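You operate a simulated robot arm through the tools that you are given. There is no shell and no other tool. Be economical: measure what you need, move in short steps, check, and stop when the job is done.

Carry out the task below with a simulated two-armed robot. There is one attempt and no reset: what you move stays moved.

Task
Take the cream scent pot and leave it in the shallow tray. Carry the card box with both arms and set it on the top of the folding table. Shut the drawer of the low cabinet. Take the red press tool and leave it on the green soap. Fetch the blue rolled napkin and stand it on the flat cedar piece. Shut the pull-out shelf. Take the sleeve with the orange tape on the clear end of the folding counter and put it away on the front of the pipe worktop. Put the bottle that says "starch" from the clear end of the folding counter on the dryer top and the bottle marked "soft rinse" on the clear corner of the folding table. Push the cupboard door of the folding counter shut. Take the sleeve with the pink tape and leave it on the outlet shelf. Take the white lint roll on the washer top and put it away on the space under the pine rack. Take the dark foam sleeve and put it on the feed board at the blue stripe. Take the red peg and leave it in the grey drip tray. Open the board flap with the green handle. Any order will do. Set down upright: cream scent pot, red press tool, blue rolled napkin, bottle. The pull-out shelf goes toward x +1.0, y +0.0, z +0.0 (a direction in the base frame), to its stop.
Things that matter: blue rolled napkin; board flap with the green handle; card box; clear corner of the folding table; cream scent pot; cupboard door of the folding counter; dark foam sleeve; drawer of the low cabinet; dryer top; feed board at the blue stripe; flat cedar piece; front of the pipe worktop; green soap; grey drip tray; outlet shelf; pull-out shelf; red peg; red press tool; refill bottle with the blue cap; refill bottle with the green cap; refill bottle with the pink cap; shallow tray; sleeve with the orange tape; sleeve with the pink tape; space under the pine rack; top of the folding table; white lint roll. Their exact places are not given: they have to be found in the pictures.

The check looks at the end state, three seconds after you hand in, the way a careful person would. Anything else that was tipped, shoved, dropped, spilled or broken makes it a failure. Flat cloth is picked up by pressing the open fingertips on it (5 to 10 N) and closing them slowly along it; thin cloth reads only 2 to 8 mm in the jaws.

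Robot
Two 7-joint arms with two-finger parallel grippers on one trunk, on a base that drives. Base frame: it is fixed to the floor where the robot stands at the start and does not move with it; the origin is under the middle of the robot, x ahead of it, y to its left, z up. Lengths are in m, angles in degrees, forces in N, time in s.
The left shoulder is at the start at [0.07, 0.134, 1.201], the right one opposite. With the tool pointing down near the work surface each hand reaches from about 0.1 to 0.36 m from the robot's upright axis, wherever it stands, measured 20 degrees to its own side. Places, roughly: blue rolled napkin (5x5x15 cm) [2.4, 0.2, 0.2]; board flap with the green handle [2.6, -0.1, 0.9]; card box (33x21x9 cm) [0.6, 0.4, 0.6]; clear corner of the folding table (23x25 cm) [0.5, -0.52, 0.74]; cream scent pot [0.5, -0.25, 1]; cupboard door of the folding counter [2.1, -0.1, 0.3]; dark foam sleeve (6x6x10 cm) [-1, -1.5, 1]; drawer of the low cabinet [1, 0.4, 0.4]; dryer top [-1.1, -1.4, 1]; feed board at the blue stripe (17x22 cm) [-1.64, 1.12, 0.88]; flat cedar piece (7x7x2 cm) [1.5, -2.5, 0.9]; front of the pipe worktop (14x113 cm) [-0.14, -2.52, 0.9]; green soap [-0.75, 2.5, 0.5]; grey drip tray (16x16x7 cm) [-1, -2.2, 1]; outlet shelf (23x69 cm) [-1.86, 1.22, 0.6]; pull-out shelf [2.3, 0.2, 0.5]; red peg (2x2x9 cm) [-1.2, 0, 0.8]; red press tool (3x3x5 cm) [2.6, 0.3, 0.9]; refill bottle with the blue cap, refill bottle wit [2.5, 0.75, 1]; shallow tray (26x18x4 cm) [1.1, -2.7, 0.8]; sleeve with the orange tape [2.5, 0.75, 1]; sleeve with the pink tape [-0.5, -2.5, 1]; space under the pine rack (15x51 cm) [0.48, -0.1, 0.74]; top of the folding table [0.8, -0.2, 0.7]; white lint roll (5x5x12 cm) [-1, -1.9, 1]. Payload 1.57 kg a hand.
The TCP of each hand is the grasp point between the finger pads, 0.03 m short of the fingertips. In the tool frame z runs along the fingers and y along their closing line. The gripper opens to 0.08 m. The fingers are 0.017 m wide and 0.012 m thick; the gripper's body (0.04 by 0.082 m) begins 0.08 m behind the TCP.
Orientation is that of the tool frame in the base frame, as a unit quaternion [x, y, z, w]. With the fingers straight down and closing along the base's y, the tool's x points along the base's -x, its y along +y and its z along -z.

Tools
- The arms move only by the tool nudge_tool. It takes "left_steps", "right_steps" or both (then of equal length, played together; a hand with none holds still); each is text: rows parted by semicolons, each of 7 numbers parted by spaces: the closure, from 0 (fully open) to 1 (shut), then the shift along the base's x, y, z in units of 200 mm (1.0 is 200 mm), then the turn, a rotation vector about the base's x, y, z in units of 60 degrees (1.0 is 60 degrees). In form: claw dx dy dz rx ry rz; .... A call has 1 to 12 rows; each row is the pose to reach, as a shift and turn from the pose commanded when the call began. A call with a number of a shift or a turn outside -1 to 1 is refused whole. Rows are played at 5 a second. More than 0.05 m and 8.6 degrees between two rows, or a gripper value outside its range, and nothing of the call is played. A pose out of reach is approached as far as the arm can. The call stops where the force on the tool passes 40 N (or 10 N more than at its start, if that is more) or the arm is blocked; 0.2 s more then pass. The fingers move at their own pace (about 0.153 m/s each) and stop on an object; they squeeze with about 40 N. The grip force told is the motor's: it shows also when the fingers shut on nothing. Time passes only in rows, and 0.2 s behind the last, so rows that repeat a pose let the fingers close. It gives the time, the measured TCP pose, the force on the tool (base axes), the opening and the grip force at its end, in the units of the frame above (readings bear some noise), with the torque about the TCP (base axes, N m) and any sound that the robot's microphone picked up.
- Cameras (640 x 400 px; columns grow to the right, rows downward): "scene" is now at [0.1266, -0.0129, 1.3992]; the picture's right is [-0.27, -0.96, 0.00], its down [-0.65, 0.18, -0.73] and it looks along [0.71, -0.20, -0.68] (base axes); focal length 246 px, centre (320, 200). "left" rides on the left gripper at [0.072, 0.007, -0.122] in its tool frame; the picture's right is [-0.09, 1.00, 0.00], its down [-0.84, -0.08, -0.54] and it looks along [-0.54, -0.05, 0.84] (tool axes); focal length 238 px, centre (320, 200). "right" rides on the right gripper at [0.072, -0.007, -0.122] in its tool frame; the picture's right is [0.09, 1.00, 0.00], its down [-0.84, 0.08, -0.54] and it looks along [-0.54, 0.05, 0.84] (tool axes); focal length 238 px, centre (320, 200).
- capture(camera): a new picture of that camera. No time passes.
- lift_body(by): slides the trunk up (or, below 0, down) by that many m; the arms and the scene camera ride with it, the base frame stays. It gives what a move gives, with no picture.
- steer(legs): drives the robot by 1 to 6 legs, each [ahead, left, turn to the left] in m, m and degrees, along the robot's own axes; the way and the turn of a leg run together, so that a leg with both is an arc; at most 1.5 m and 180 degrees a leg. The arms and the cameras ride along, it lands a little off, and it stops where it bumps. It gives what a move gives.
- pan_tilt(pan, tilt): turns the head with the scene camera to pan (to the left, within 86 degrees either way) and tilt (down, from -29 to 69), counted from straight ahead of the robot. It gives what a move gives.
- pixel_to_xyz(camera, pixels): for up to 12 pixels [column, row] of the newest picture of that camera ("zoom" is the newest enlarged one), the place [x, y, z] in the base frame of the surface seen there, good to about 0.002 m, but the place of the scene camera against the robot may be out by one fixed shift of up to 0.025 m in any direction. No time passes.
- close_up(camera, box): a new picture of the part [left, top, right, bottom] of that camera's present view, enlarged. No time passes.
- hand_in(): hands the job in; it is judged then, once.

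Go step by step. Measure first, check grasps and placings, and put right what went wrong. The budget is 385 turns and 370 pictures, counting those below and the enlarged ones. Unless the task says otherwise, let go and move clear before handing in, and close with one line.

The tools are called after "Request:" as name(argument=value, ...) on one line, values as JSON. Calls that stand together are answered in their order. nudge_tool: Moves the arms, as the interface text tells. Its arguments: {"type":"object","properties":{"left_steps":{"type":"string"},"right_steps":{"type":"string"}},"required":[]} The other tools are called the same way: lift_body (by) slides the trunk up or down; steer (legs) drives the base; pan_tilt (pan, tilt) turns the head that bears the scene camera; capture (camera) takes a picture; pixel_to_xyz (camera, pixels) gives the place of the surface under pixels of a picture; close_up (camera, box) takes an enlarged picture of a part of a camera's view; hand_in () hands the job in.

At the start:

```text
clock: 0.0
left_position: [0.3833, 0.0663, 1.2265]
left_ee_rot: [0.0, 1.0, 0.0, 0.0]
left_ft_force: [1.1, -0.8, -0.6]
left_torque: [-0.02, -0.03, 0.03]
left_grip_width: 0.0801
left_finger_force: 0.1
right_position: [0.3657, -0.2621, 1.2544]
right_ee_rot: [0.0, 1.0, 0.001, 0.001]
right_ft_force: [0.0, 0.2, 1.6]
right_torque: [0.0, 0.0, 0.03]
right_grip_width: 0.0804
right_finger_force: 0.0
trunk travel left (down, up): [-0.775, 0.165]
robot x, y, heading: [-0.0033, -0.0007, -0.1]
head pan, tilt: [-15.6, 42.7]
```

scene: 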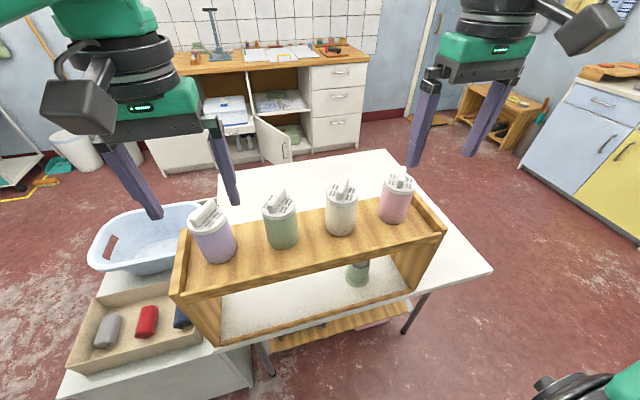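
right: 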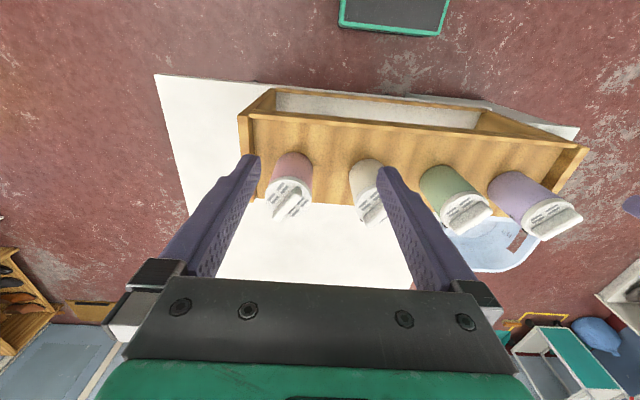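
left: 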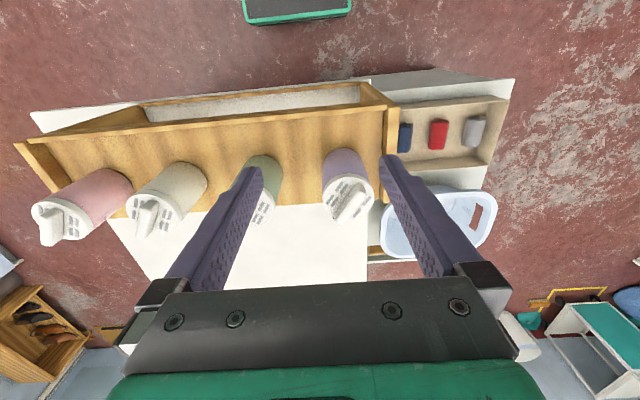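

The scene picture shows the pine rack with four pots (cream at about (341,210)), the card box at left (140,325), and the counter ahead. I survey the room by turning the head.

Request:
pan_tilt(pan=0, tilt=15)

Request:
capture(camera="scene")

Request:
pan_tilt(pan=80, tilt=20)

Request:
capture(camera="scene")

Request:
pan_tilt(pan=-80, tilt=20)

Request:
capture(camera="scene")

```text
clock: 0.9
left_position: [0.3838, 0.0658, 1.2259]
left_ee_rot: [0.001, 1.0, 0.0, 0.0]
left_ft_force: [0.4, 0.8, 0.3]
left_torque: [0.0, 0.0, 0.01]
left_grip_width: 0.08
left_finger_force: 0.1
right_position: [0.3651, -0.2618, 1.2541]
right_ee_rot: [-0.001, 1.0, 0.001, 0.0]
right_ft_force: [0.0, 1.1, 0.0]
right_torque: [0.01, -0.01, -0.01]
right_grip_width: 0.08
right_finger_force: 0.0
trunk travel left (down, up): [-0.775, 0.165]
robot x, y, heading: [0.0029, 0.0001, 0.2]
head pan, tilt: [0.0, 15.0]
```

```text
366 pictures are left
```

scene: 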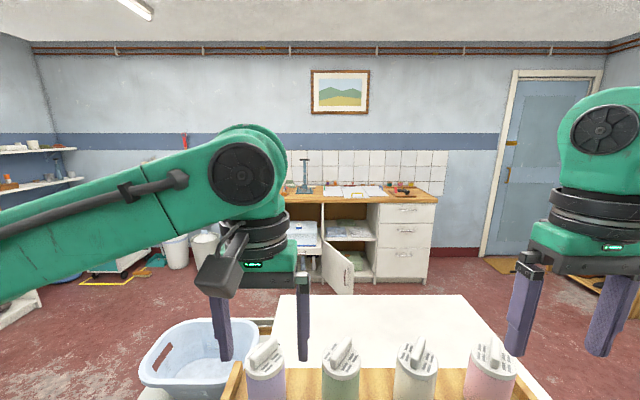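

```text
clock: 2.5
left_position: [0.3843, 0.0665, 1.2271]
left_ee_rot: [0.0, 1.0, 0.0, 0.0]
left_ft_force: [-0.6, -0.7, 1.0]
left_torque: [-0.02, -0.01, 0.01]
left_grip_width: 0.0802
left_finger_force: 0.0
right_position: [0.3654, -0.2623, 1.2549]
right_ee_rot: [0.0, 1.0, 0.001, 0.0]
right_ft_force: [0.4, -0.6, 0.4]
right_torque: [-0.01, -0.02, 0.0]
right_grip_width: 0.0799
right_finger_force: 0.0
trunk travel left (down, up): [-0.775, 0.165]
robot x, y, heading: [0.0019, -0.0009, 0.1]
head pan, tilt: [80.0, 20.0]
```

```text
365 pictures are left
```

scene: 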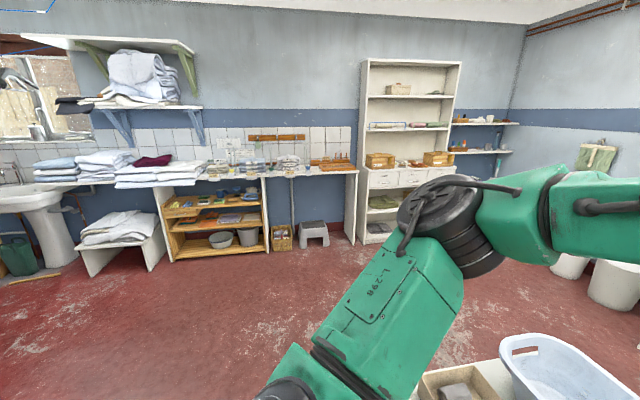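

```text
clock: 4.9
left_position: [0.3852, 0.0662, 1.2268]
left_ee_rot: [0.0, 1.0, 0.0, 0.001]
left_ft_force: [-0.1, 0.0, 0.3]
left_torque: [0.0, 0.01, -0.06]
left_grip_width: 0.0799
left_finger_force: 0.0
right_position: [0.3656, -0.2611, 1.2545]
right_ee_rot: [0.0, 1.0, 0.001, 0.0]
right_ft_force: [0.8, -0.1, -0.3]
right_torque: [-0.03, 0.02, -0.02]
right_grip_width: 0.0798
right_finger_force: 0.1
trunk travel left (down, up): [-0.775, 0.165]
robot x, y, heading: [0.002, 0.0022, -0.2]
head pan, tilt: [-80.0, 20.0]
```

```text
364 pictures are left
```

scene: 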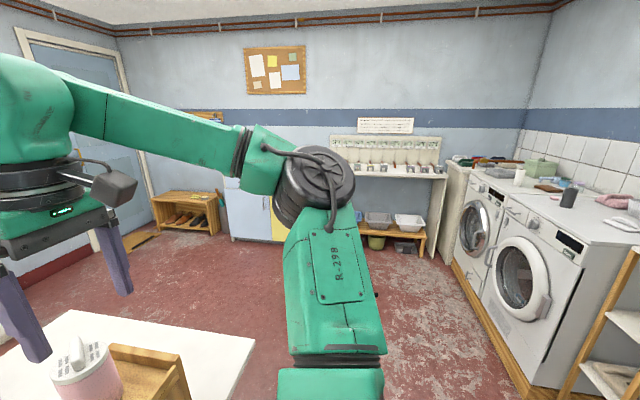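

The views match the rough places. I look at the table again and measure the pots with both scene and wrist cameras to calibrate the scene shift.

Request:
pan_tilt(pan=0, tilt=55)

Request:
capture(camera="scene")

Request:
capture(camera="right")

Request:
capture(camera="left")

```text
clock: 6.4
left_position: [0.3841, 0.0667, 1.2261]
left_ee_rot: [0.0, 1.0, 0.0, 0.0]
left_ft_force: [-0.4, -0.1, -0.6]
left_torque: [0.05, -0.01, -0.04]
left_grip_width: 0.0799
left_finger_force: 0.0
right_position: [0.3651, -0.2626, 1.2541]
right_ee_rot: [0.0, 1.0, 0.0, -0.001]
right_ft_force: [-0.4, -0.2, -0.3]
right_torque: [-0.01, -0.01, -0.01]
right_grip_width: 0.0803
right_finger_force: 0.0
trunk travel left (down, up): [-0.775, 0.165]
robot x, y, heading: [0.0002, -0.0016, -0.3]
head pan, tilt: [0.0, 55.0]
```

```text
363 pictures are left
```

scene: 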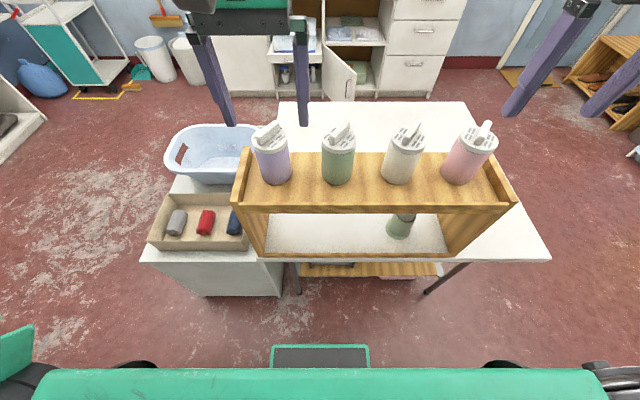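

```text
362 pictures are left
```

right: 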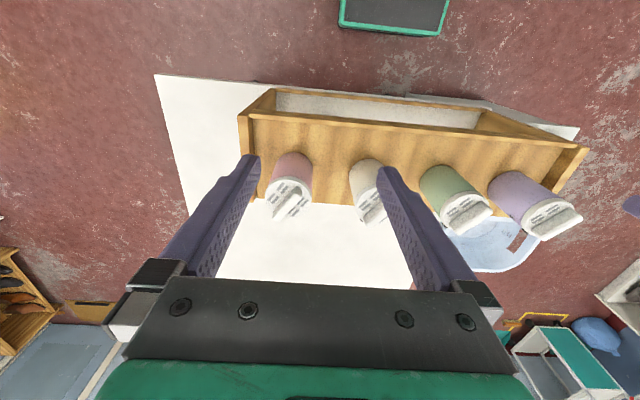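

```text
361 pictures are left
```

left: 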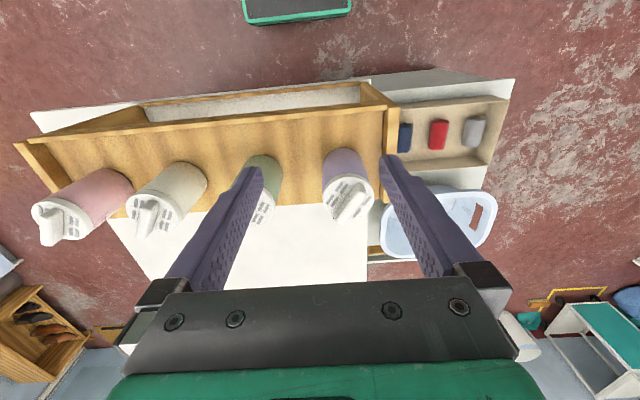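

I measure the same points in the three pictures: rack corners, pot bodies and the card box corners.

Request:
pixel_to_xyz(camera="scene", pixels=[[402, 150], [399, 180], [248, 212], [517, 203], [150, 243], [167, 195], [248, 196], [246, 245], [406, 216], [399, 234], [470, 165], [340, 165]])

Request:
pixel_to_xyz(camera="right", pixels=[[368, 173], [373, 205], [239, 115], [585, 150], [500, 220], [515, 245], [291, 170], [155, 75], [188, 212], [440, 180], [520, 180], [350, 115]])

Request:
pixel_to_xyz(camera="left", pixels=[[180, 180], [153, 215], [398, 109], [385, 95], [507, 97], [492, 165], [400, 160], [15, 145], [350, 165], [440, 135], [475, 130], [404, 138]])

```text
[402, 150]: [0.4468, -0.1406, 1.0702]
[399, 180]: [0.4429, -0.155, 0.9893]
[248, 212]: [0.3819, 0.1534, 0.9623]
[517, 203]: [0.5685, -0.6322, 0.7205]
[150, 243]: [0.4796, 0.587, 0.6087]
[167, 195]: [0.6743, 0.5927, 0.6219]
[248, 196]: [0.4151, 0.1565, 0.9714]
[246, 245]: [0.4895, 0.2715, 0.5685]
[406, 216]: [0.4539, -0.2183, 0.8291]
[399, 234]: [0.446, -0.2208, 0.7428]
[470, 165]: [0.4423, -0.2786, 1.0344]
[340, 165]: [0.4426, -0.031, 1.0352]
```

```text
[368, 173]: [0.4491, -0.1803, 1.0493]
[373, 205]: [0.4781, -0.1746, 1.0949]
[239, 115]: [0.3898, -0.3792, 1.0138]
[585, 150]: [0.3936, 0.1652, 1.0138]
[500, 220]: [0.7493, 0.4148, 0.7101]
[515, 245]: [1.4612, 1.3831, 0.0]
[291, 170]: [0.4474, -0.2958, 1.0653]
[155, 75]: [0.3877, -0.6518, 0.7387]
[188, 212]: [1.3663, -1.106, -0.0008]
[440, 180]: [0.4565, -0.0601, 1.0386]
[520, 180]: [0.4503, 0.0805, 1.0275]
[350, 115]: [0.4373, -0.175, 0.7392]
```

```text
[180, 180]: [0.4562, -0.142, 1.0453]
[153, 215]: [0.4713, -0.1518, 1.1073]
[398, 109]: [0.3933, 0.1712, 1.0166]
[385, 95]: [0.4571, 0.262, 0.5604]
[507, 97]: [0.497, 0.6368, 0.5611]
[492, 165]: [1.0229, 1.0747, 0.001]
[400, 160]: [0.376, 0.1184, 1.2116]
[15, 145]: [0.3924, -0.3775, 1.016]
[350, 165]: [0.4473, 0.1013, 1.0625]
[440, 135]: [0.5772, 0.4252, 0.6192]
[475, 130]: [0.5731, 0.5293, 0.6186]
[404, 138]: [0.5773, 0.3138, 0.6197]
```

Scene/wrist comparisons show small shifts (about 1–2 cm). I zoom in on the cream pot in the left camera and box in scene to get edges.

Request:
close_up(camera="left", box=[100, 130, 260, 230])

Request:
pixel_to_xyz(camera="zoom", pixels=[[130, 200], [410, 180], [270, 140], [330, 110], [400, 240], [130, 300], [300, 340], [200, 300], [350, 20], [480, 100]])

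Request:
nudge_tool(left_steps="0 0 0.25 0 0 0 0;0 0 0.5 0 0 0 0;0 0 0.5 0 0 0 0;0 0 0.5 0 0 0 0", right_steps="0 0.1 0.12 0 0 0 0;0 0.2 0.25 0 0 0 0;0 0.3 0.38 0 0 0 0;0 0.41 0.505 0 0 0 0")

Request:
capture(camera="right")

```text
4.00 times, centred on (180, 180) of left
```

zoom: 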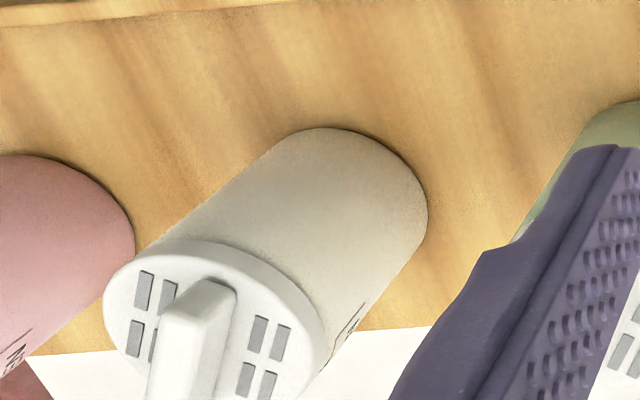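

```text
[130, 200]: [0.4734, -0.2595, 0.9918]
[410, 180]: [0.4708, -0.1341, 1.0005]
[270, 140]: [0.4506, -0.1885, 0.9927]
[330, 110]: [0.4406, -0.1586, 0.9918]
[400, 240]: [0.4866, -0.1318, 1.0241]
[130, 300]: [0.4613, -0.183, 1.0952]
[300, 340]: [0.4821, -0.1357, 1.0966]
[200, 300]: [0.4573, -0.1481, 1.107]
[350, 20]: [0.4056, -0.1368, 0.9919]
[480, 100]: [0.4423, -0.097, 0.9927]
```

```text
clock: 7.4
left_position: [0.3882, 0.1685, 1.227]
left_ee_rot: [0.001, 1.0, 0.0, -0.002]
left_ft_force: [0.4, -0.2, 0.1]
left_torque: [-0.01, 0.03, 0.0]
left_grip_width: 0.08
left_finger_force: 0.1
right_position: [0.4539, -0.1587, 1.2517]
right_ee_rot: [0.001, 1.0, 0.001, -0.003]
right_ft_force: [0.5, 0.2, -0.5]
right_torque: [0.01, 0.03, -0.01]
right_grip_width: 0.0799
right_finger_force: 0.0
trunk travel left (down, up): [-0.775, 0.165]
robot x, y, heading: [-0.0008, 0.0044, 0.1]
head pan, tilt: [0.0, 55.0]
```

```text
359 pictures are left
```

right: 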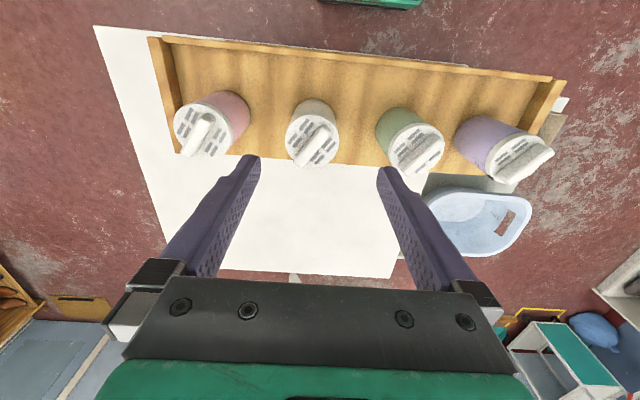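

The cream pot is at (313,135), shelf top z≈0.992, lid ≈1.095. I measure the lid in this view for its centre.

Request:
pixel_to_xyz(camera="right", pixels=[[288, 138], [336, 134], [312, 117], [312, 164], [296, 130], [322, 155], [312, 103], [212, 130], [416, 150]])

Request:
close_up(camera="right", box=[260, 85, 372, 175])

```text
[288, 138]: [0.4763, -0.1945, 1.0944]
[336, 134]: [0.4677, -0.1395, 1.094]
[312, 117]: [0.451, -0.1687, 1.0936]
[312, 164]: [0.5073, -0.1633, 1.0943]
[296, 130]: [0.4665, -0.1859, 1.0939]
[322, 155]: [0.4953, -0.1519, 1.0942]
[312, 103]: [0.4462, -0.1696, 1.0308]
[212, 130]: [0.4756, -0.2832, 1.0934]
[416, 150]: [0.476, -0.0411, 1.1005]
```

```text
4.44 times, centred on (316, 130) of right
```

zoom: 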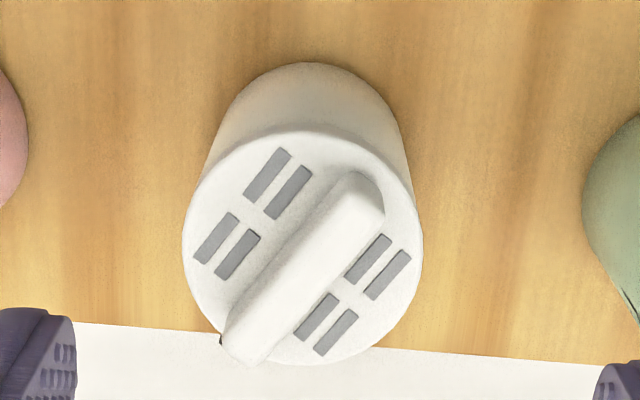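

Lid centre ≈ (0.478, −0.166), Ø≈0.056. I align and descend partly, then check.

Request:
nudge_tool(right_steps="0 0.12 -0.04 -0.2 0 0 0;0 0.12 -0.04 -0.4 0 0 0;0 0.12 -0.04 -0.4 0 0 0")

Request:
capture(camera="right")

```text
clock: 8.2
left_position: [0.383, 0.1677, 1.228]
left_ee_rot: [0.0, 1.0, -0.002, 0.0]
left_ft_force: [-0.6, 0.1, 1.1]
left_torque: [-0.01, -0.01, 0.01]
left_grip_width: 0.0804
left_finger_force: 0.1
right_position: [0.4706, -0.1691, 1.1742]
right_ee_rot: [-0.001, 1.0, 0.001, 0.0]
right_ft_force: [0.2, -0.1, 0.3]
right_torque: [0.02, 0.02, 0.0]
right_grip_width: 0.0798
right_finger_force: 0.1
trunk travel left (down, up): [-0.775, 0.165]
robot x, y, heading: [-0.0016, 0.0025, -0.1]
head pan, tilt: [0.0, 55.0]
```

```text
357 pictures are left
```

right: 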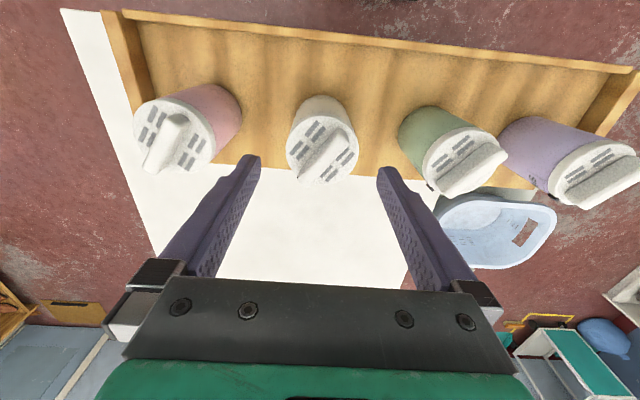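

Request:
pixel_to_xyz(camera="right", pixels=[[289, 150], [357, 145], [320, 123], [330, 182]])

```text
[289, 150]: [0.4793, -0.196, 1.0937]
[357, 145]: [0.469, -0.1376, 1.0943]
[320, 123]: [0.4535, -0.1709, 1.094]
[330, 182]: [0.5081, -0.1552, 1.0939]
```

Centre (0.480, −0.166). Descend to z≈1.05, close, then lift.

Request:
nudge_tool(right_steps="0 0.04 0.01 -0.2 0 0 0;0 0.04 0.01 -0.42 0 0 0;0 0.04 0.01 -0.6 0 0 0;0 0.04 0.01 -0.6 0 0 0;1 0.04 0.01 -0.6 0 0 0;1 0.04 0.01 -0.6 0 0 0;1 0.04 0.01 -0.6 0 0 0")

Request:
capture(camera="right")

```text
clock: 9.8
left_position: [0.3855, 0.1679, 1.2287]
left_ee_rot: [-0.001, 1.0, 0.0, 0.0]
left_ft_force: [0.2, -0.2, -0.2]
left_torque: [-0.01, 0.01, 0.01]
left_grip_width: 0.0799
left_finger_force: 0.1
right_position: [0.4792, -0.1671, 1.0536]
right_ee_rot: [0.0, 1.0, 0.001, 0.0]
right_ft_force: [-0.5, -0.3, 0.6]
right_torque: [0.01, 0.01, 0.02]
right_grip_width: 0.0651
right_finger_force: 40.3
trunk travel left (down, up): [-0.775, 0.165]
robot x, y, heading: [-0.0018, 0.0015, -0.0]
head pan, tilt: [0.0, 55.0]
```

```text
356 pictures are left
```

right: 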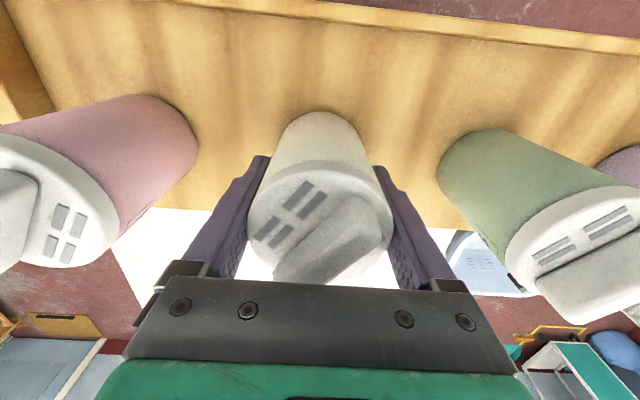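

Grip holds (0.065 m, 40 N). I lift the pot and look right-rearward to plan driving.

Request:
nudge_tool(right_steps="1 0 0 0.2 0 0 0;1 0 0 0.4 0 0 0;1 0 0 0.6 0 0 0;1 -0.2 -0.1 0.75 0 0 0;1 -0.4 -0.2 0.75 0 0 0;1 -0.4 -0.2 0.75 0 0 0")

Request:
pan_tilt(pan=-86, tilt=35)

Request:
capture(camera="scene")

Request:
pan_tilt(pan=86, tilt=35)

Request:
capture(camera="scene")

```text
refused: row 4 steps farther than a row can; nothing moved
```

```text
clock: 11.4
left_position: [0.3839, 0.1668, 1.2282]
left_ee_rot: [0.0, 1.0, -0.001, 0.001]
left_ft_force: [-0.2, -0.1, -0.1]
left_torque: [0.02, -0.03, -0.05]
left_grip_width: 0.0801
left_finger_force: 0.0
right_position: [0.4785, -0.1667, 1.0526]
right_ee_rot: [0.001, 1.0, 0.001, 0.0]
right_ft_force: [-0.2, -0.8, -0.1]
right_torque: [0.0, 0.0, 0.01]
right_grip_width: 0.065
right_finger_force: 40.0
trunk travel left (down, up): [-0.775, 0.165]
robot x, y, heading: [0.001, -0.0005, -0.1]
head pan, tilt: [-85.9, 35.0]
```

```text
355 pictures are left
```

scene: 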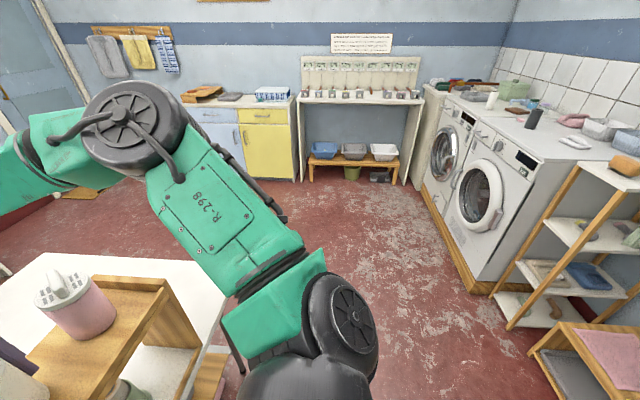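

```text
clock: 14.0
left_position: [0.3846, 0.1673, 1.2279]
left_ee_rot: [0.0, 1.0, 0.0, 0.001]
left_ft_force: [0.4, 0.5, 0.5]
left_torque: [0.01, 0.02, 0.01]
left_grip_width: 0.0802
left_finger_force: 0.1
right_position: [0.4794, -0.1675, 1.0533]
right_ee_rot: [-0.001, 1.0, 0.001, 0.0]
right_ft_force: [-0.3, 1.0, 0.7]
right_torque: [-0.01, 0.01, -0.01]
right_grip_width: 0.0649
right_finger_force: 40.2
trunk travel left (down, up): [-0.775, 0.165]
robot x, y, heading: [-0.0026, 0.0004, 0.2]
head pan, tilt: [85.9, 35.0]
```

```text
354 pictures are left
```

scene: 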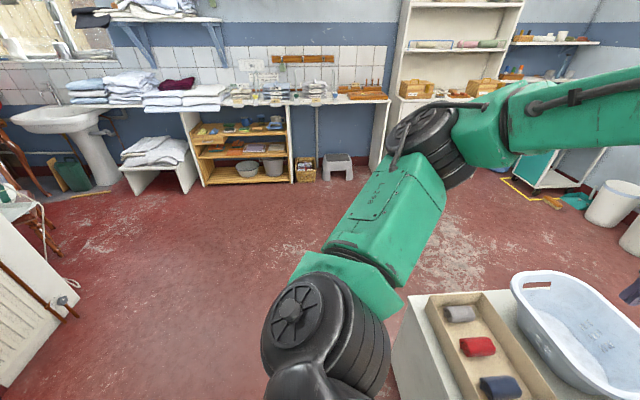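

Row step was too long. I lift the pot in smaller rows and measure the obstacles at right-rear.

Request:
nudge_tool(right_steps="1 0 0 0.2 0 0 0;1 0 0 0.4 0 0 0;1 0 0 0.6 0 0 0;1 -0.15 -0.1 0.7 0 0 0;1 -0.35 -0.2 0.7 0 0 0;1 -0.5 -0.3 0.7 0 0 0;1 -0.5 -0.3 0.7 0 0 0")

Request:
pan_tilt(pan=-86, tilt=50)

Request:
capture(camera="scene")

```text
clock: 15.6
left_position: [0.3847, 0.1676, 1.2279]
left_ee_rot: [0.0, 1.0, 0.001, -0.001]
left_ft_force: [-0.1, -0.4, 0.1]
left_torque: [0.01, -0.01, -0.02]
left_grip_width: 0.08
left_finger_force: 0.2
right_position: [0.38, -0.2263, 1.1947]
right_ee_rot: [0.0, 1.0, 0.0, -0.001]
right_ft_force: [0.7, 0.6, -0.7]
right_torque: [-0.03, 0.0, 0.01]
right_grip_width: 0.0647
right_finger_force: 40.0
trunk travel left (down, up): [-0.775, 0.165]
robot x, y, heading: [0.0016, 0.0019, 0.1]
head pan, tilt: [85.9, 35.0]
```

```text
clock: 18.2
left_position: [0.3856, 0.1665, 1.228]
left_ee_rot: [0.0, 1.0, 0.001, 0.0]
left_ft_force: [-0.7, -0.2, -0.6]
left_torque: [0.01, 0.0, 0.03]
left_grip_width: 0.08
left_finger_force: 0.0
right_position: [0.3796, -0.2278, 1.1954]
right_ee_rot: [0.0, 1.0, 0.001, 0.0]
right_ft_force: [-0.3, -1.1, -1.4]
right_torque: [0.01, 0.03, -0.01]
right_grip_width: 0.0651
right_finger_force: 40.4
trunk travel left (down, up): [-0.775, 0.165]
robot x, y, heading: [-0.0029, -0.0003, -0.1]
head pan, tilt: [-85.9, 50.0]
```

```text
353 pictures are left
```

scene: 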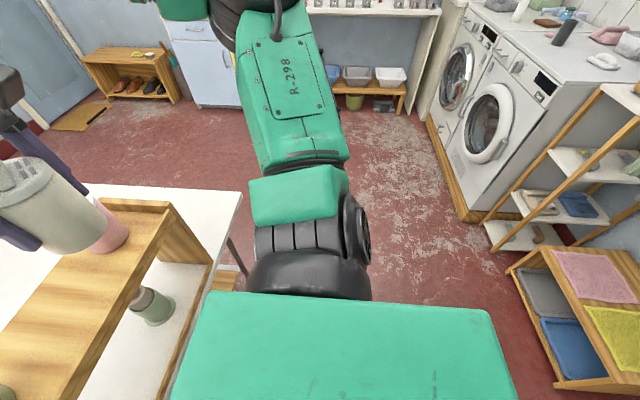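

Request:
pixel_to_xyz(camera="scene", pixels=[[505, 270], [555, 390], [545, 260], [490, 240], [470, 215], [605, 90], [565, 28], [610, 62], [520, 10], [355, 105], [205, 100], [180, 100]])

Request:
close_up(camera="scene", box=[420, 0, 640, 140])

```text
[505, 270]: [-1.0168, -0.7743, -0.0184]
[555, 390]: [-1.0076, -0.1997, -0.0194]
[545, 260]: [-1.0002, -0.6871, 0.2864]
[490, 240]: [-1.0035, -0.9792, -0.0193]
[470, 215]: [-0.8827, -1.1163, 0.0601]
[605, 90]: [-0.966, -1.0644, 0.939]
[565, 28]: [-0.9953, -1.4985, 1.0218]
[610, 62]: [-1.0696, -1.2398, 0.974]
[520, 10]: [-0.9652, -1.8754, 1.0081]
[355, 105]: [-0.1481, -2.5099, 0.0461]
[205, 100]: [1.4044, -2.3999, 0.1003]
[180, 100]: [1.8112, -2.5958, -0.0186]
```

```text
2.86 times, centred on (530, 70) of scene
```

zoom: 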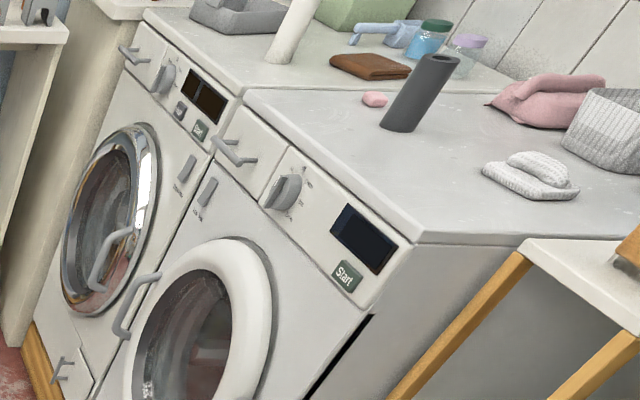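

Floor is clear back to about x=−0.88. I back off, turn right, and drive around the table toward the cabinet by the shallow tray.

Request:
steer(legs=[[-0.3, 0, 0], [0, 0, -90], [1.25, 0, 0], [0, 1.4, 0]])

Request:
pan_tilt(pan=0, tilt=30)

Request:
capture(camera="scene")

```text
clock: 36.6
left_position: [1.2816, -1.6227, 1.2287]
left_ee_rot: [0.702, 0.712, 0.0, 0.0]
left_ft_force: [-0.9, -0.5, 0.5]
left_torque: [-0.02, -0.02, -0.02]
left_grip_width: 0.0802
left_finger_force: 0.1
right_position: [0.8886, -1.6237, 1.1949]
right_ee_rot: [0.703, 0.711, 0.0, 0.001]
right_ft_force: [1.0, -0.2, 0.2]
right_torque: [-0.01, 0.02, -0.01]
right_grip_width: 0.0651
right_finger_force: 40.0
trunk travel left (down, up): [-0.775, 0.165]
robot x, y, heading: [1.1138, -1.2431, -89.4]
head pan, tilt: [-85.9, 50.0]
```

```text
clock: 38.2
left_position: [1.282, -1.6231, 1.2278]
left_ee_rot: [0.703, 0.711, 0.0, -0.001]
left_ft_force: [-0.6, 0.2, -0.2]
left_torque: [0.0, 0.0, 0.01]
left_grip_width: 0.08
left_finger_force: 0.0
right_position: [0.8876, -1.6231, 1.1944]
right_ee_rot: [0.703, 0.711, 0.001, 0.0]
right_ft_force: [-0.6, 0.1, -1.5]
right_torque: [0.01, 0.01, 0.01]
right_grip_width: 0.0652
right_finger_force: 39.5
trunk travel left (down, up): [-0.775, 0.165]
robot x, y, heading: [1.1143, -1.2394, -89.4]
head pan, tilt: [0.0, 30.0]
```

```text
351 pictures are left
```

scene: 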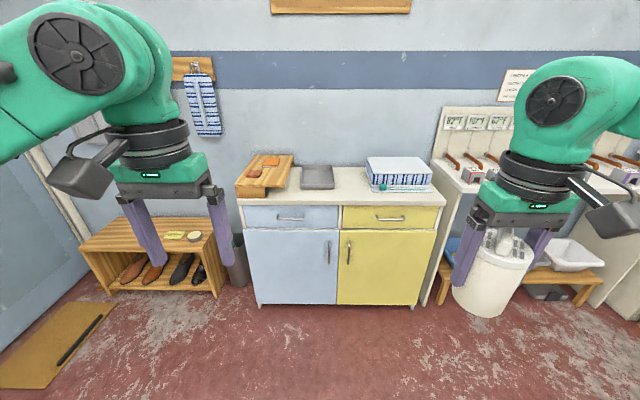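

The cabinet is ahead; I zoom in on its top (235–440, 150–200) to identify tray and cedar piece.

Request:
close_up(camera="scene", box=[225, 140, 445, 240])

Request:
pixel_to_xyz(camera="scene", pixels=[[317, 165], [317, 186], [303, 180], [333, 180], [270, 160], [400, 170], [350, 195], [257, 300], [417, 305], [260, 190]])

```text
2.91 times, centred on (335, 190) of scene
```

zoom: 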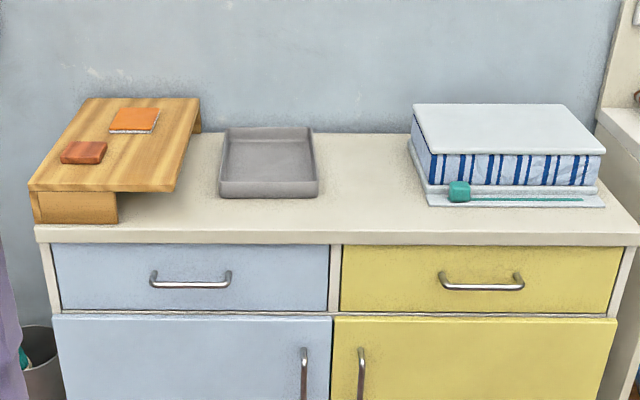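

```text
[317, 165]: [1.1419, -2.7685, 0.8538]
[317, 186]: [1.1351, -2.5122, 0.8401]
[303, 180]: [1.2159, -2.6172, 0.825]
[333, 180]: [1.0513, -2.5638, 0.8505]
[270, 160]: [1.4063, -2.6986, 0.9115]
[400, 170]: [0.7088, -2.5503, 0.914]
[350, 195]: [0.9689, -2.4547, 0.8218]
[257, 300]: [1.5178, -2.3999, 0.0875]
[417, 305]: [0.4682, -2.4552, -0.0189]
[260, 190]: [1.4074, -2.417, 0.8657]
```

Tray spans about x 1.05–1.22, y −2.51…−2.77, with counter front at y≈−2.40; the cedar piece is the red-brown block on the wooden stand. I drive up so the right hand faces the tray.

Request:
steer(legs=[[0, 0.24, -0.6], [0.82, 0, 0]])

Request:
lift_body(by=-0.2)

Request:
pan_tilt(pan=0, tilt=50)

Request:
capture(camera="scene")

Request:
capture(camera="right")

```text
clock: 44.0
left_position: [1.5087, -2.4423, 1.2279]
left_ee_rot: [0.71, 0.704, -0.001, 0.0]
left_ft_force: [0.8, 0.2, 0.4]
left_torque: [0.01, 0.01, -0.02]
left_grip_width: 0.0803
left_finger_force: 0.0
right_position: [1.1155, -2.4335, 1.1959]
right_ee_rot: [0.71, 0.704, 0.0, 0.001]
right_ft_force: [0.3, 0.3, -0.4]
right_torque: [0.03, -0.03, 0.0]
right_grip_width: 0.0651
right_finger_force: 40.2
trunk travel left (down, up): [-0.775, 0.165]
robot x, y, heading: [1.3447, -2.0582, -90.2]
head pan, tilt: [0.0, 30.0]
```

```text
clock: 46.1
left_position: [1.5093, -2.4422, 1.0274]
left_ee_rot: [0.711, 0.704, 0.0, 0.0]
left_ft_force: [-0.6, 0.5, 0.0]
left_torque: [0.0, -0.01, 0.02]
left_grip_width: 0.0802
left_finger_force: 0.1
right_position: [1.1149, -2.4349, 0.9948]
right_ee_rot: [0.71, 0.704, 0.001, 0.001]
right_ft_force: [-0.2, -0.1, 0.0]
right_torque: [-0.01, 0.0, 0.01]
right_grip_width: 0.065
right_finger_force: 39.8
trunk travel left (down, up): [-0.575, 0.365]
robot x, y, heading: [1.3458, -2.0573, -90.5]
head pan, tilt: [0.0, 30.0]
```

```text
clock: 47.0
left_position: [1.5095, -2.4419, 1.0281]
left_ee_rot: [0.71, 0.704, 0.0, 0.0]
left_ft_force: [-0.2, 0.1, 0.3]
left_torque: [0.01, 0.0, 0.01]
left_grip_width: 0.08
left_finger_force: 0.1
right_position: [1.1156, -2.4348, 0.9952]
right_ee_rot: [0.711, 0.704, 0.001, 0.0]
right_ft_force: [0.3, -0.5, -1.8]
right_torque: [0.0, -0.03, -0.03]
right_grip_width: 0.0646
right_finger_force: 40.1
trunk travel left (down, up): [-0.575, 0.365]
robot x, y, heading: [1.3434, -2.0577, -90.3]
head pan, tilt: [0.0, 50.0]
```

```text
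349 pictures are left
```

scene: 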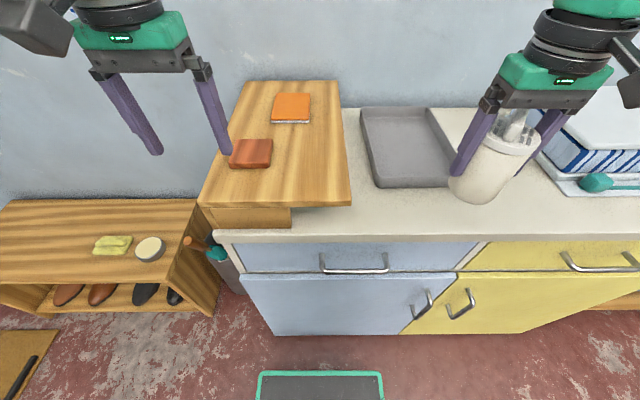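

```text
348 pictures are left
```

right: 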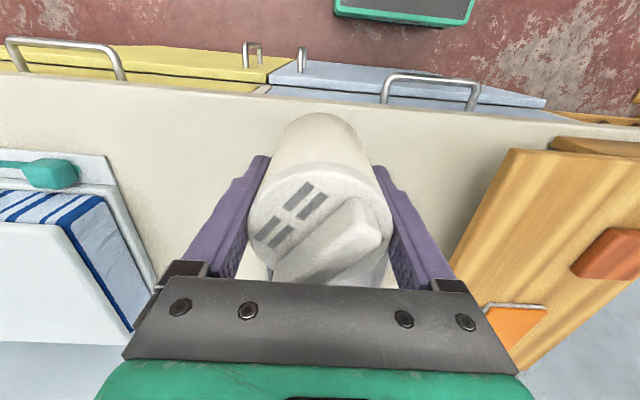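

I measure the tray rim and cedar in the scene view, and shared points in the right view for calibration.

Request:
pixel_to_xyz(camera="scene", pixels=[[363, 110], [376, 187], [428, 110], [400, 150], [350, 202], [248, 150], [290, 105], [230, 168], [272, 168], [415, 165], [380, 130]])

Request:
pixel_to_xyz(camera="right", pixels=[[511, 150], [605, 260], [515, 325], [400, 130], [60, 175]])

```text
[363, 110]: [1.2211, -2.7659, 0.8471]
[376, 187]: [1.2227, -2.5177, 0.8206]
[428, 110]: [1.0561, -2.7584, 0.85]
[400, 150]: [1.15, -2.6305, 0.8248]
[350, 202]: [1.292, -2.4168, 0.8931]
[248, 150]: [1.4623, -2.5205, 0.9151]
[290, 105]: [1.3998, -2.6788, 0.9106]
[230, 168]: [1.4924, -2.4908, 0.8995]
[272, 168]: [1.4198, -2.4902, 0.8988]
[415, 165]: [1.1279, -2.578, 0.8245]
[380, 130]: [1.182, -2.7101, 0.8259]
```

```text
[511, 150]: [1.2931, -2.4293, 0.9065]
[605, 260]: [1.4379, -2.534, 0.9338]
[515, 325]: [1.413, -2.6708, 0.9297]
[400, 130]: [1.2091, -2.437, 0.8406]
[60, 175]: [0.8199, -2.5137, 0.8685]
```

True = scene + ~0.012 ahead and +0.0185 up. Tray floor z≈0.843, centre ≈(1.14,−2.65); I move the pot over it, lower and check force.

Request:
nudge_tool(right_steps="1 0.04 -0.22 0 0 0 0;1 0.08 -0.44 0 0 0 0;1 0.12 -0.66 0 0 0 0;1 0.12 -0.88 0 0 0 0;1 0.12 -0.88 0 0 0 0;1 0.12 -0.88 -0.2 0 0 0;1 0.12 -0.88 -0.35 0 0 0;1 0.12 -0.88 -0.42 0 0 0;1 0.12 -0.88 -0.42 0 0 0")

Request:
capture(camera="scene")

Request:
capture(camera="right")

```text
clock: 49.0
left_position: [1.5094, -2.4429, 1.0282]
left_ee_rot: [0.71, 0.704, 0.0, 0.0]
left_ft_force: [0.0, 0.5, 0.4]
left_torque: [-0.01, -0.01, 0.02]
left_grip_width: 0.0799
left_finger_force: 0.1
right_position: [1.1343, -2.5975, 0.9082]
right_ee_rot: [0.709, 0.705, 0.001, 0.001]
right_ft_force: [-0.2, 0.3, -1.0]
right_torque: [0.03, 0.02, 0.0]
right_grip_width: 0.0651
right_finger_force: 40.5
right hand out of reach, approached as far as the arm can: row 4, 5, 6, 7, 8, 9
trunk travel left (down, up): [-0.575, 0.365]
robot x, y, heading: [1.3412, -2.0568, -90.8]
head pan, tilt: [0.0, 50.0]
```

```text
347 pictures are left
```

scene: 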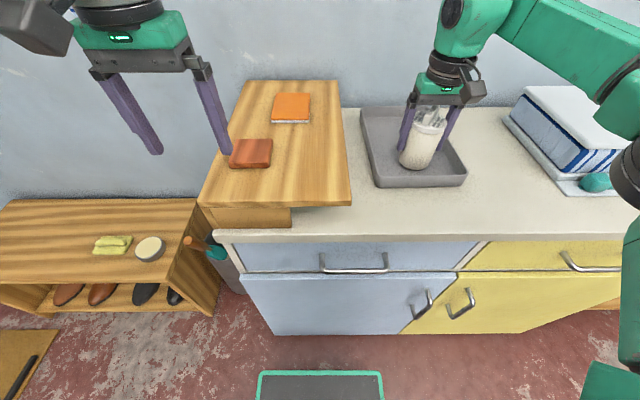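

```text
346 pictures are left
```

right: 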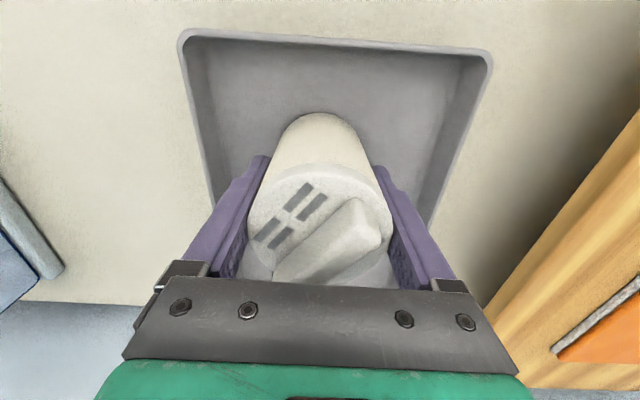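

Pot is above the tray inside its rim. I check the tray floor height from the right view, then finish lowering.

Request:
pixel_to_xyz(camera="right", pixels=[[330, 70], [260, 100], [300, 35], [60, 100], [400, 150]])

Request:
nudge_tool(right_steps="1 0 0 -0.02 0 0 0;1 0 0 -0.04 0 0 0;1 0 0 -0.05 0 0 0")

```text
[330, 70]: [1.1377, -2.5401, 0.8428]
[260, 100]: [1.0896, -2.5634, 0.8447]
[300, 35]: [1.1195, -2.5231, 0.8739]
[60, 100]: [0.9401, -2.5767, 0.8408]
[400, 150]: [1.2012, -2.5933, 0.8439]
```

```text
clock: 49.8
left_position: [1.51, -2.4415, 1.0287]
left_ee_rot: [0.711, 0.704, -0.001, 0.001]
left_ft_force: [-0.4, 0.5, 0.5]
left_torque: [0.02, -0.01, -0.02]
left_grip_width: 0.0799
left_finger_force: 0.1
right_position: [1.1358, -2.5956, 0.9027]
right_ee_rot: [0.711, 0.703, -0.001, 0.003]
right_ft_force: [-3.2, -6.4, 27.7]
right_torque: [-0.19, 0.79, 0.09]
right_grip_width: 0.0653
right_finger_force: 39.0
trunk travel left (down, up): [-0.575, 0.365]
robot x, y, heading: [1.3447, -2.0571, -90.5]
head pan, tilt: [0.0, 50.0]
```

Contact felt (28 N). I ease off 1–2 mm, open, and rise.

Request:
nudge_tool(right_steps="1 0 0 0.015 0 0 0;0 0 0 0.015 0 0 0;0 0 0 0.015 0 0 0;0 0 0 0.02 0 0 0;0 0 0 0.2 0 0 0;0 0 0 0.4 0 0 0;0 0 0 0.6 0 0 0;0 0 0.2 0.6 0 0 0;0 0 0.4 0.6 0 0 0;0 0 0.6 0.6 0 0 0;0 0 0.6 0.6 0 0 0")

Request:
capture(camera="scene")

```text
clock: 52.1
left_position: [1.5098, -2.4446, 1.0278]
left_ee_rot: [0.709, 0.705, 0.001, 0.0]
left_ft_force: [0.4, 0.0, -0.1]
left_torque: [-0.02, 0.02, 0.03]
left_grip_width: 0.0802
left_finger_force: 0.0
right_position: [1.1325, -2.4784, 1.0176]
right_ee_rot: [0.711, 0.703, 0.001, -0.001]
right_ft_force: [0.2, -0.9, -0.6]
right_torque: [0.02, -0.01, 0.04]
right_grip_width: 0.0801
right_finger_force: 0.1
right hand out of reach, approached as far as the arm can: row 5, 6, 7
trunk travel left (down, up): [-0.575, 0.365]
robot x, y, heading: [1.3434, -2.0564, -90.4]
head pan, tilt: [0.0, 50.0]
```

```text
345 pictures are left
```

scene: 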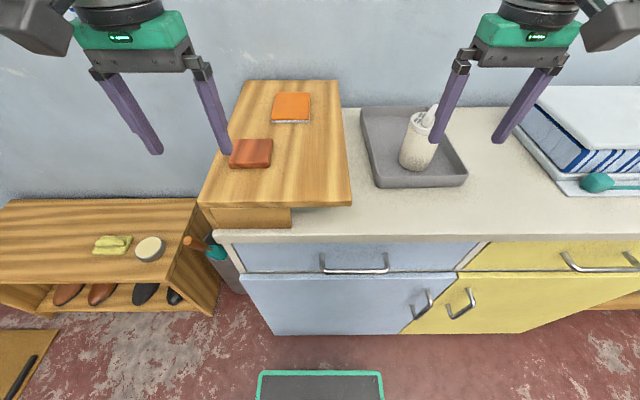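

The pot stands upright in the tray. Next I drive to the folding counter; first back off, turn left and look.

Request:
steer(legs=[[-0.9, 0, 0], [0, 0, 90]])

Request:
lift_body(by=0.2)

Request:
pan_tilt(pan=40, tilt=30)

Request:
capture(camera="scene")

```text
clock: 60.7
left_position: [1.7401, -0.9999, 1.029]
left_ee_rot: [0.001, 1.0, 0.001, 0.0]
left_ft_force: [0.2, -0.2, -0.6]
left_torque: [0.0, -0.03, 0.04]
left_grip_width: 0.0797
left_finger_force: 0.0
right_position: [1.7753, -1.3758, 1.0173]
right_ee_rot: [0.003, 1.0, 0.001, 0.0]
right_ft_force: [-0.1, -0.1, 0.7]
right_torque: [0.0, 0.0, 0.0]
right_grip_width: 0.0801
right_finger_force: 0.1
trunk travel left (down, up): [-0.575, 0.365]
robot x, y, heading: [1.3581, -1.1612, -0.2]
head pan, tilt: [0.0, 50.0]
```

```text
clock: 62.9
left_position: [1.7398, -0.9986, 1.2276]
left_ee_rot: [0.002, 1.0, 0.0, 0.0]
left_ft_force: [0.0, 0.1, -0.1]
left_torque: [-0.02, 0.01, -0.02]
left_grip_width: 0.08
left_finger_force: 0.1
right_position: [1.7745, -1.3752, 1.218]
right_ee_rot: [0.003, 1.0, 0.0, -0.001]
right_ft_force: [-0.5, -1.2, -0.7]
right_torque: [0.02, -0.02, 0.0]
right_grip_width: 0.0799
right_finger_force: 0.0
trunk travel left (down, up): [-0.775, 0.165]
robot x, y, heading: [1.3552, -1.1633, -0.1]
head pan, tilt: [0.0, 50.0]
```

```text
clock: 63.9
left_position: [1.739, -0.9985, 1.2273]
left_ee_rot: [0.002, 1.0, 0.0, 0.0]
left_ft_force: [0.2, -0.6, 0.0]
left_torque: [0.0, -0.01, 0.01]
left_grip_width: 0.08
left_finger_force: 0.1
right_position: [1.7757, -1.3757, 1.219]
right_ee_rot: [0.003, 1.0, 0.001, 0.0]
right_ft_force: [-0.6, -0.4, 0.4]
right_torque: [-0.01, 0.02, 0.0]
right_grip_width: 0.08
right_finger_force: 0.0
trunk travel left (down, up): [-0.775, 0.165]
robot x, y, heading: [1.3561, -1.1631, 0.1]
head pan, tilt: [40.0, 30.0]
```

```text
344 pictures are left
```

scene: 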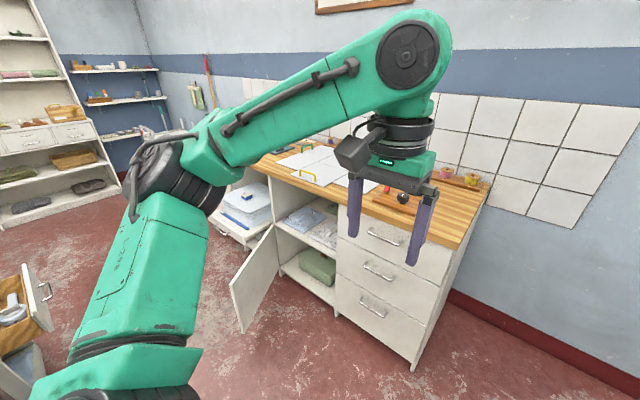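

The open drawer of the low cabinet is at (30,300), the open cupboard door at (250,280), the pull-out shelf at (240,210). I measure clearances.

Request:
pixel_to_xyz(camera="scene", pixels=[[45, 290], [50, 325], [25, 380], [240, 330], [232, 285], [250, 245], [335, 315], [410, 365], [460, 250], [245, 210], [220, 225], [310, 265]])

Request:
steer(legs=[[0.1, 0, 0], [0, 0.5, 0]])

Request:
capture(camera="scene")

```text
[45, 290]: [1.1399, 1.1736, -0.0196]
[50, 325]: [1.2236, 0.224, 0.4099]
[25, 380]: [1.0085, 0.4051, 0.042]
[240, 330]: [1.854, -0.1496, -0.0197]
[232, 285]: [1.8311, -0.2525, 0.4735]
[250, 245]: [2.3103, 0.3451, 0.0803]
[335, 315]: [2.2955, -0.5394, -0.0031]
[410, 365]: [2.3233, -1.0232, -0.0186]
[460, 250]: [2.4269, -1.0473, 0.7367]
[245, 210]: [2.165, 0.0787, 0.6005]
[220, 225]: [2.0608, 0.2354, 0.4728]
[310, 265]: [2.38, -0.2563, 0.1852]
```

```text
clock: 67.6
left_position: [1.8444, -0.5037, 1.2279]
left_ee_rot: [0.002, 1.0, 0.002, 0.0]
left_ft_force: [0.5, -0.2, -0.2]
left_torque: [0.02, 0.02, -0.02]
left_grip_width: 0.08
left_finger_force: 0.1
right_position: [1.8788, -0.8792, 1.2168]
right_ee_rot: [0.003, 1.0, 0.002, 0.0]
right_ft_force: [0.0, -0.2, 0.3]
right_torque: [0.0, 0.01, -0.01]
right_grip_width: 0.0799
right_finger_force: 0.1
trunk travel left (down, up): [-0.775, 0.165]
robot x, y, heading: [1.4551, -0.6691, -0.3]
head pan, tilt: [40.0, 30.0]
```

```text
343 pictures are left
```

scene: 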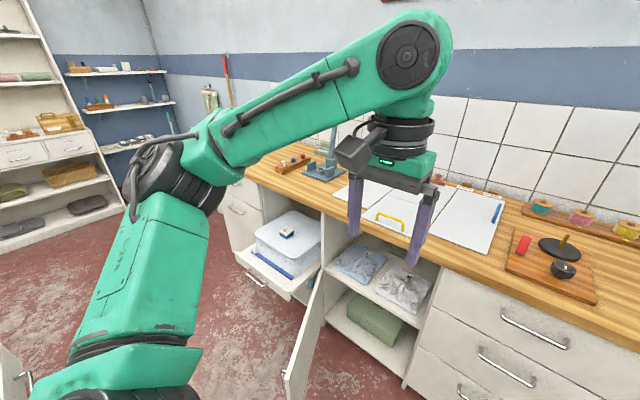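

I zoom in to identify the counter items.

Request:
close_up(camera="scene", box=[220, 140, 440, 280])

Request:
pan_tilt(pan=60, tilt=45)

Request:
capture(camera="scene")

```text
2.86 times, centred on (330, 210) of scene
```

zoom: 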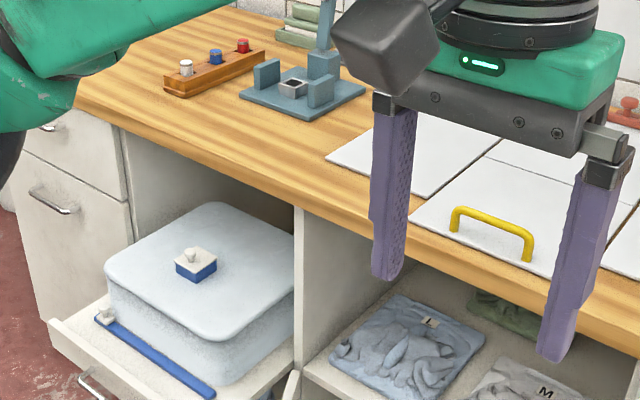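

```text
clock: 68.5
left_position: [1.8436, -0.5016, 1.2283]
left_ee_rot: [0.003, 1.0, 0.0, 0.0]
left_ft_force: [0.2, -0.7, -0.8]
left_torque: [-0.04, -0.04, -0.01]
left_grip_width: 0.08
left_finger_force: 0.1
right_position: [1.8789, -0.8776, 1.2177]
right_ee_rot: [0.003, 1.0, 0.001, 0.001]
right_ft_force: [-0.1, 0.1, -0.7]
right_torque: [-0.01, -0.01, 0.03]
right_grip_width: 0.0798
right_finger_force: 0.1
trunk travel left (down, up): [-0.775, 0.165]
robot x, y, heading: [1.4592, -0.6667, -0.1]
head pan, tilt: [60.0, 45.0]
```

```text
341 pictures are left
```

scene: 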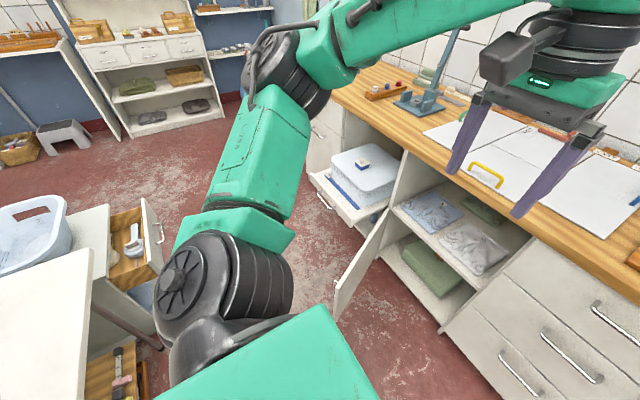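

I measure the drawer front, table edge, and the pull-out shelf in this view.

Request:
pixel_to_xyz(camera="scene", pixels=[[95, 250], [85, 330], [144, 200], [163, 268], [160, 235], [143, 240], [110, 215], [335, 290], [385, 210], [312, 178], [365, 222], [120, 310]])

Request:
close_up(camera="scene", box=[0, 170, 220, 310])

```text
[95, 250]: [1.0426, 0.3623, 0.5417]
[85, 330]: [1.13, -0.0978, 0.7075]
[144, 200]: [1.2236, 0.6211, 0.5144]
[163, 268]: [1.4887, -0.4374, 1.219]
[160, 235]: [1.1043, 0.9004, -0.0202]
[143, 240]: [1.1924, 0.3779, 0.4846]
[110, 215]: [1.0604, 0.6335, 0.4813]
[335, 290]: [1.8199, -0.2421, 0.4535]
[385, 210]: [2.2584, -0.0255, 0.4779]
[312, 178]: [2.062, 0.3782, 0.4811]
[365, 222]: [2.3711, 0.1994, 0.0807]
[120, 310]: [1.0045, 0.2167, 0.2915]
```

```text
2.86 times, centred on (110, 240) of scene
```

zoom: 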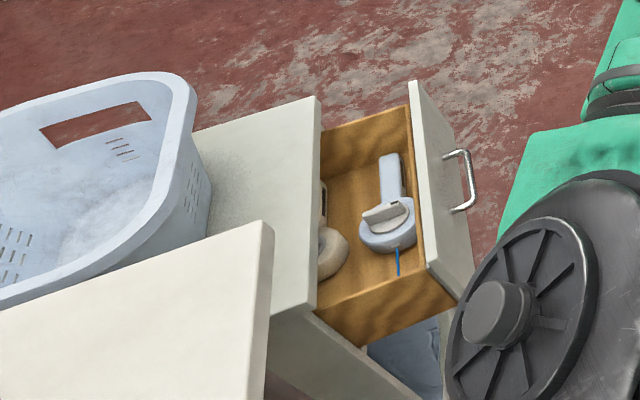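

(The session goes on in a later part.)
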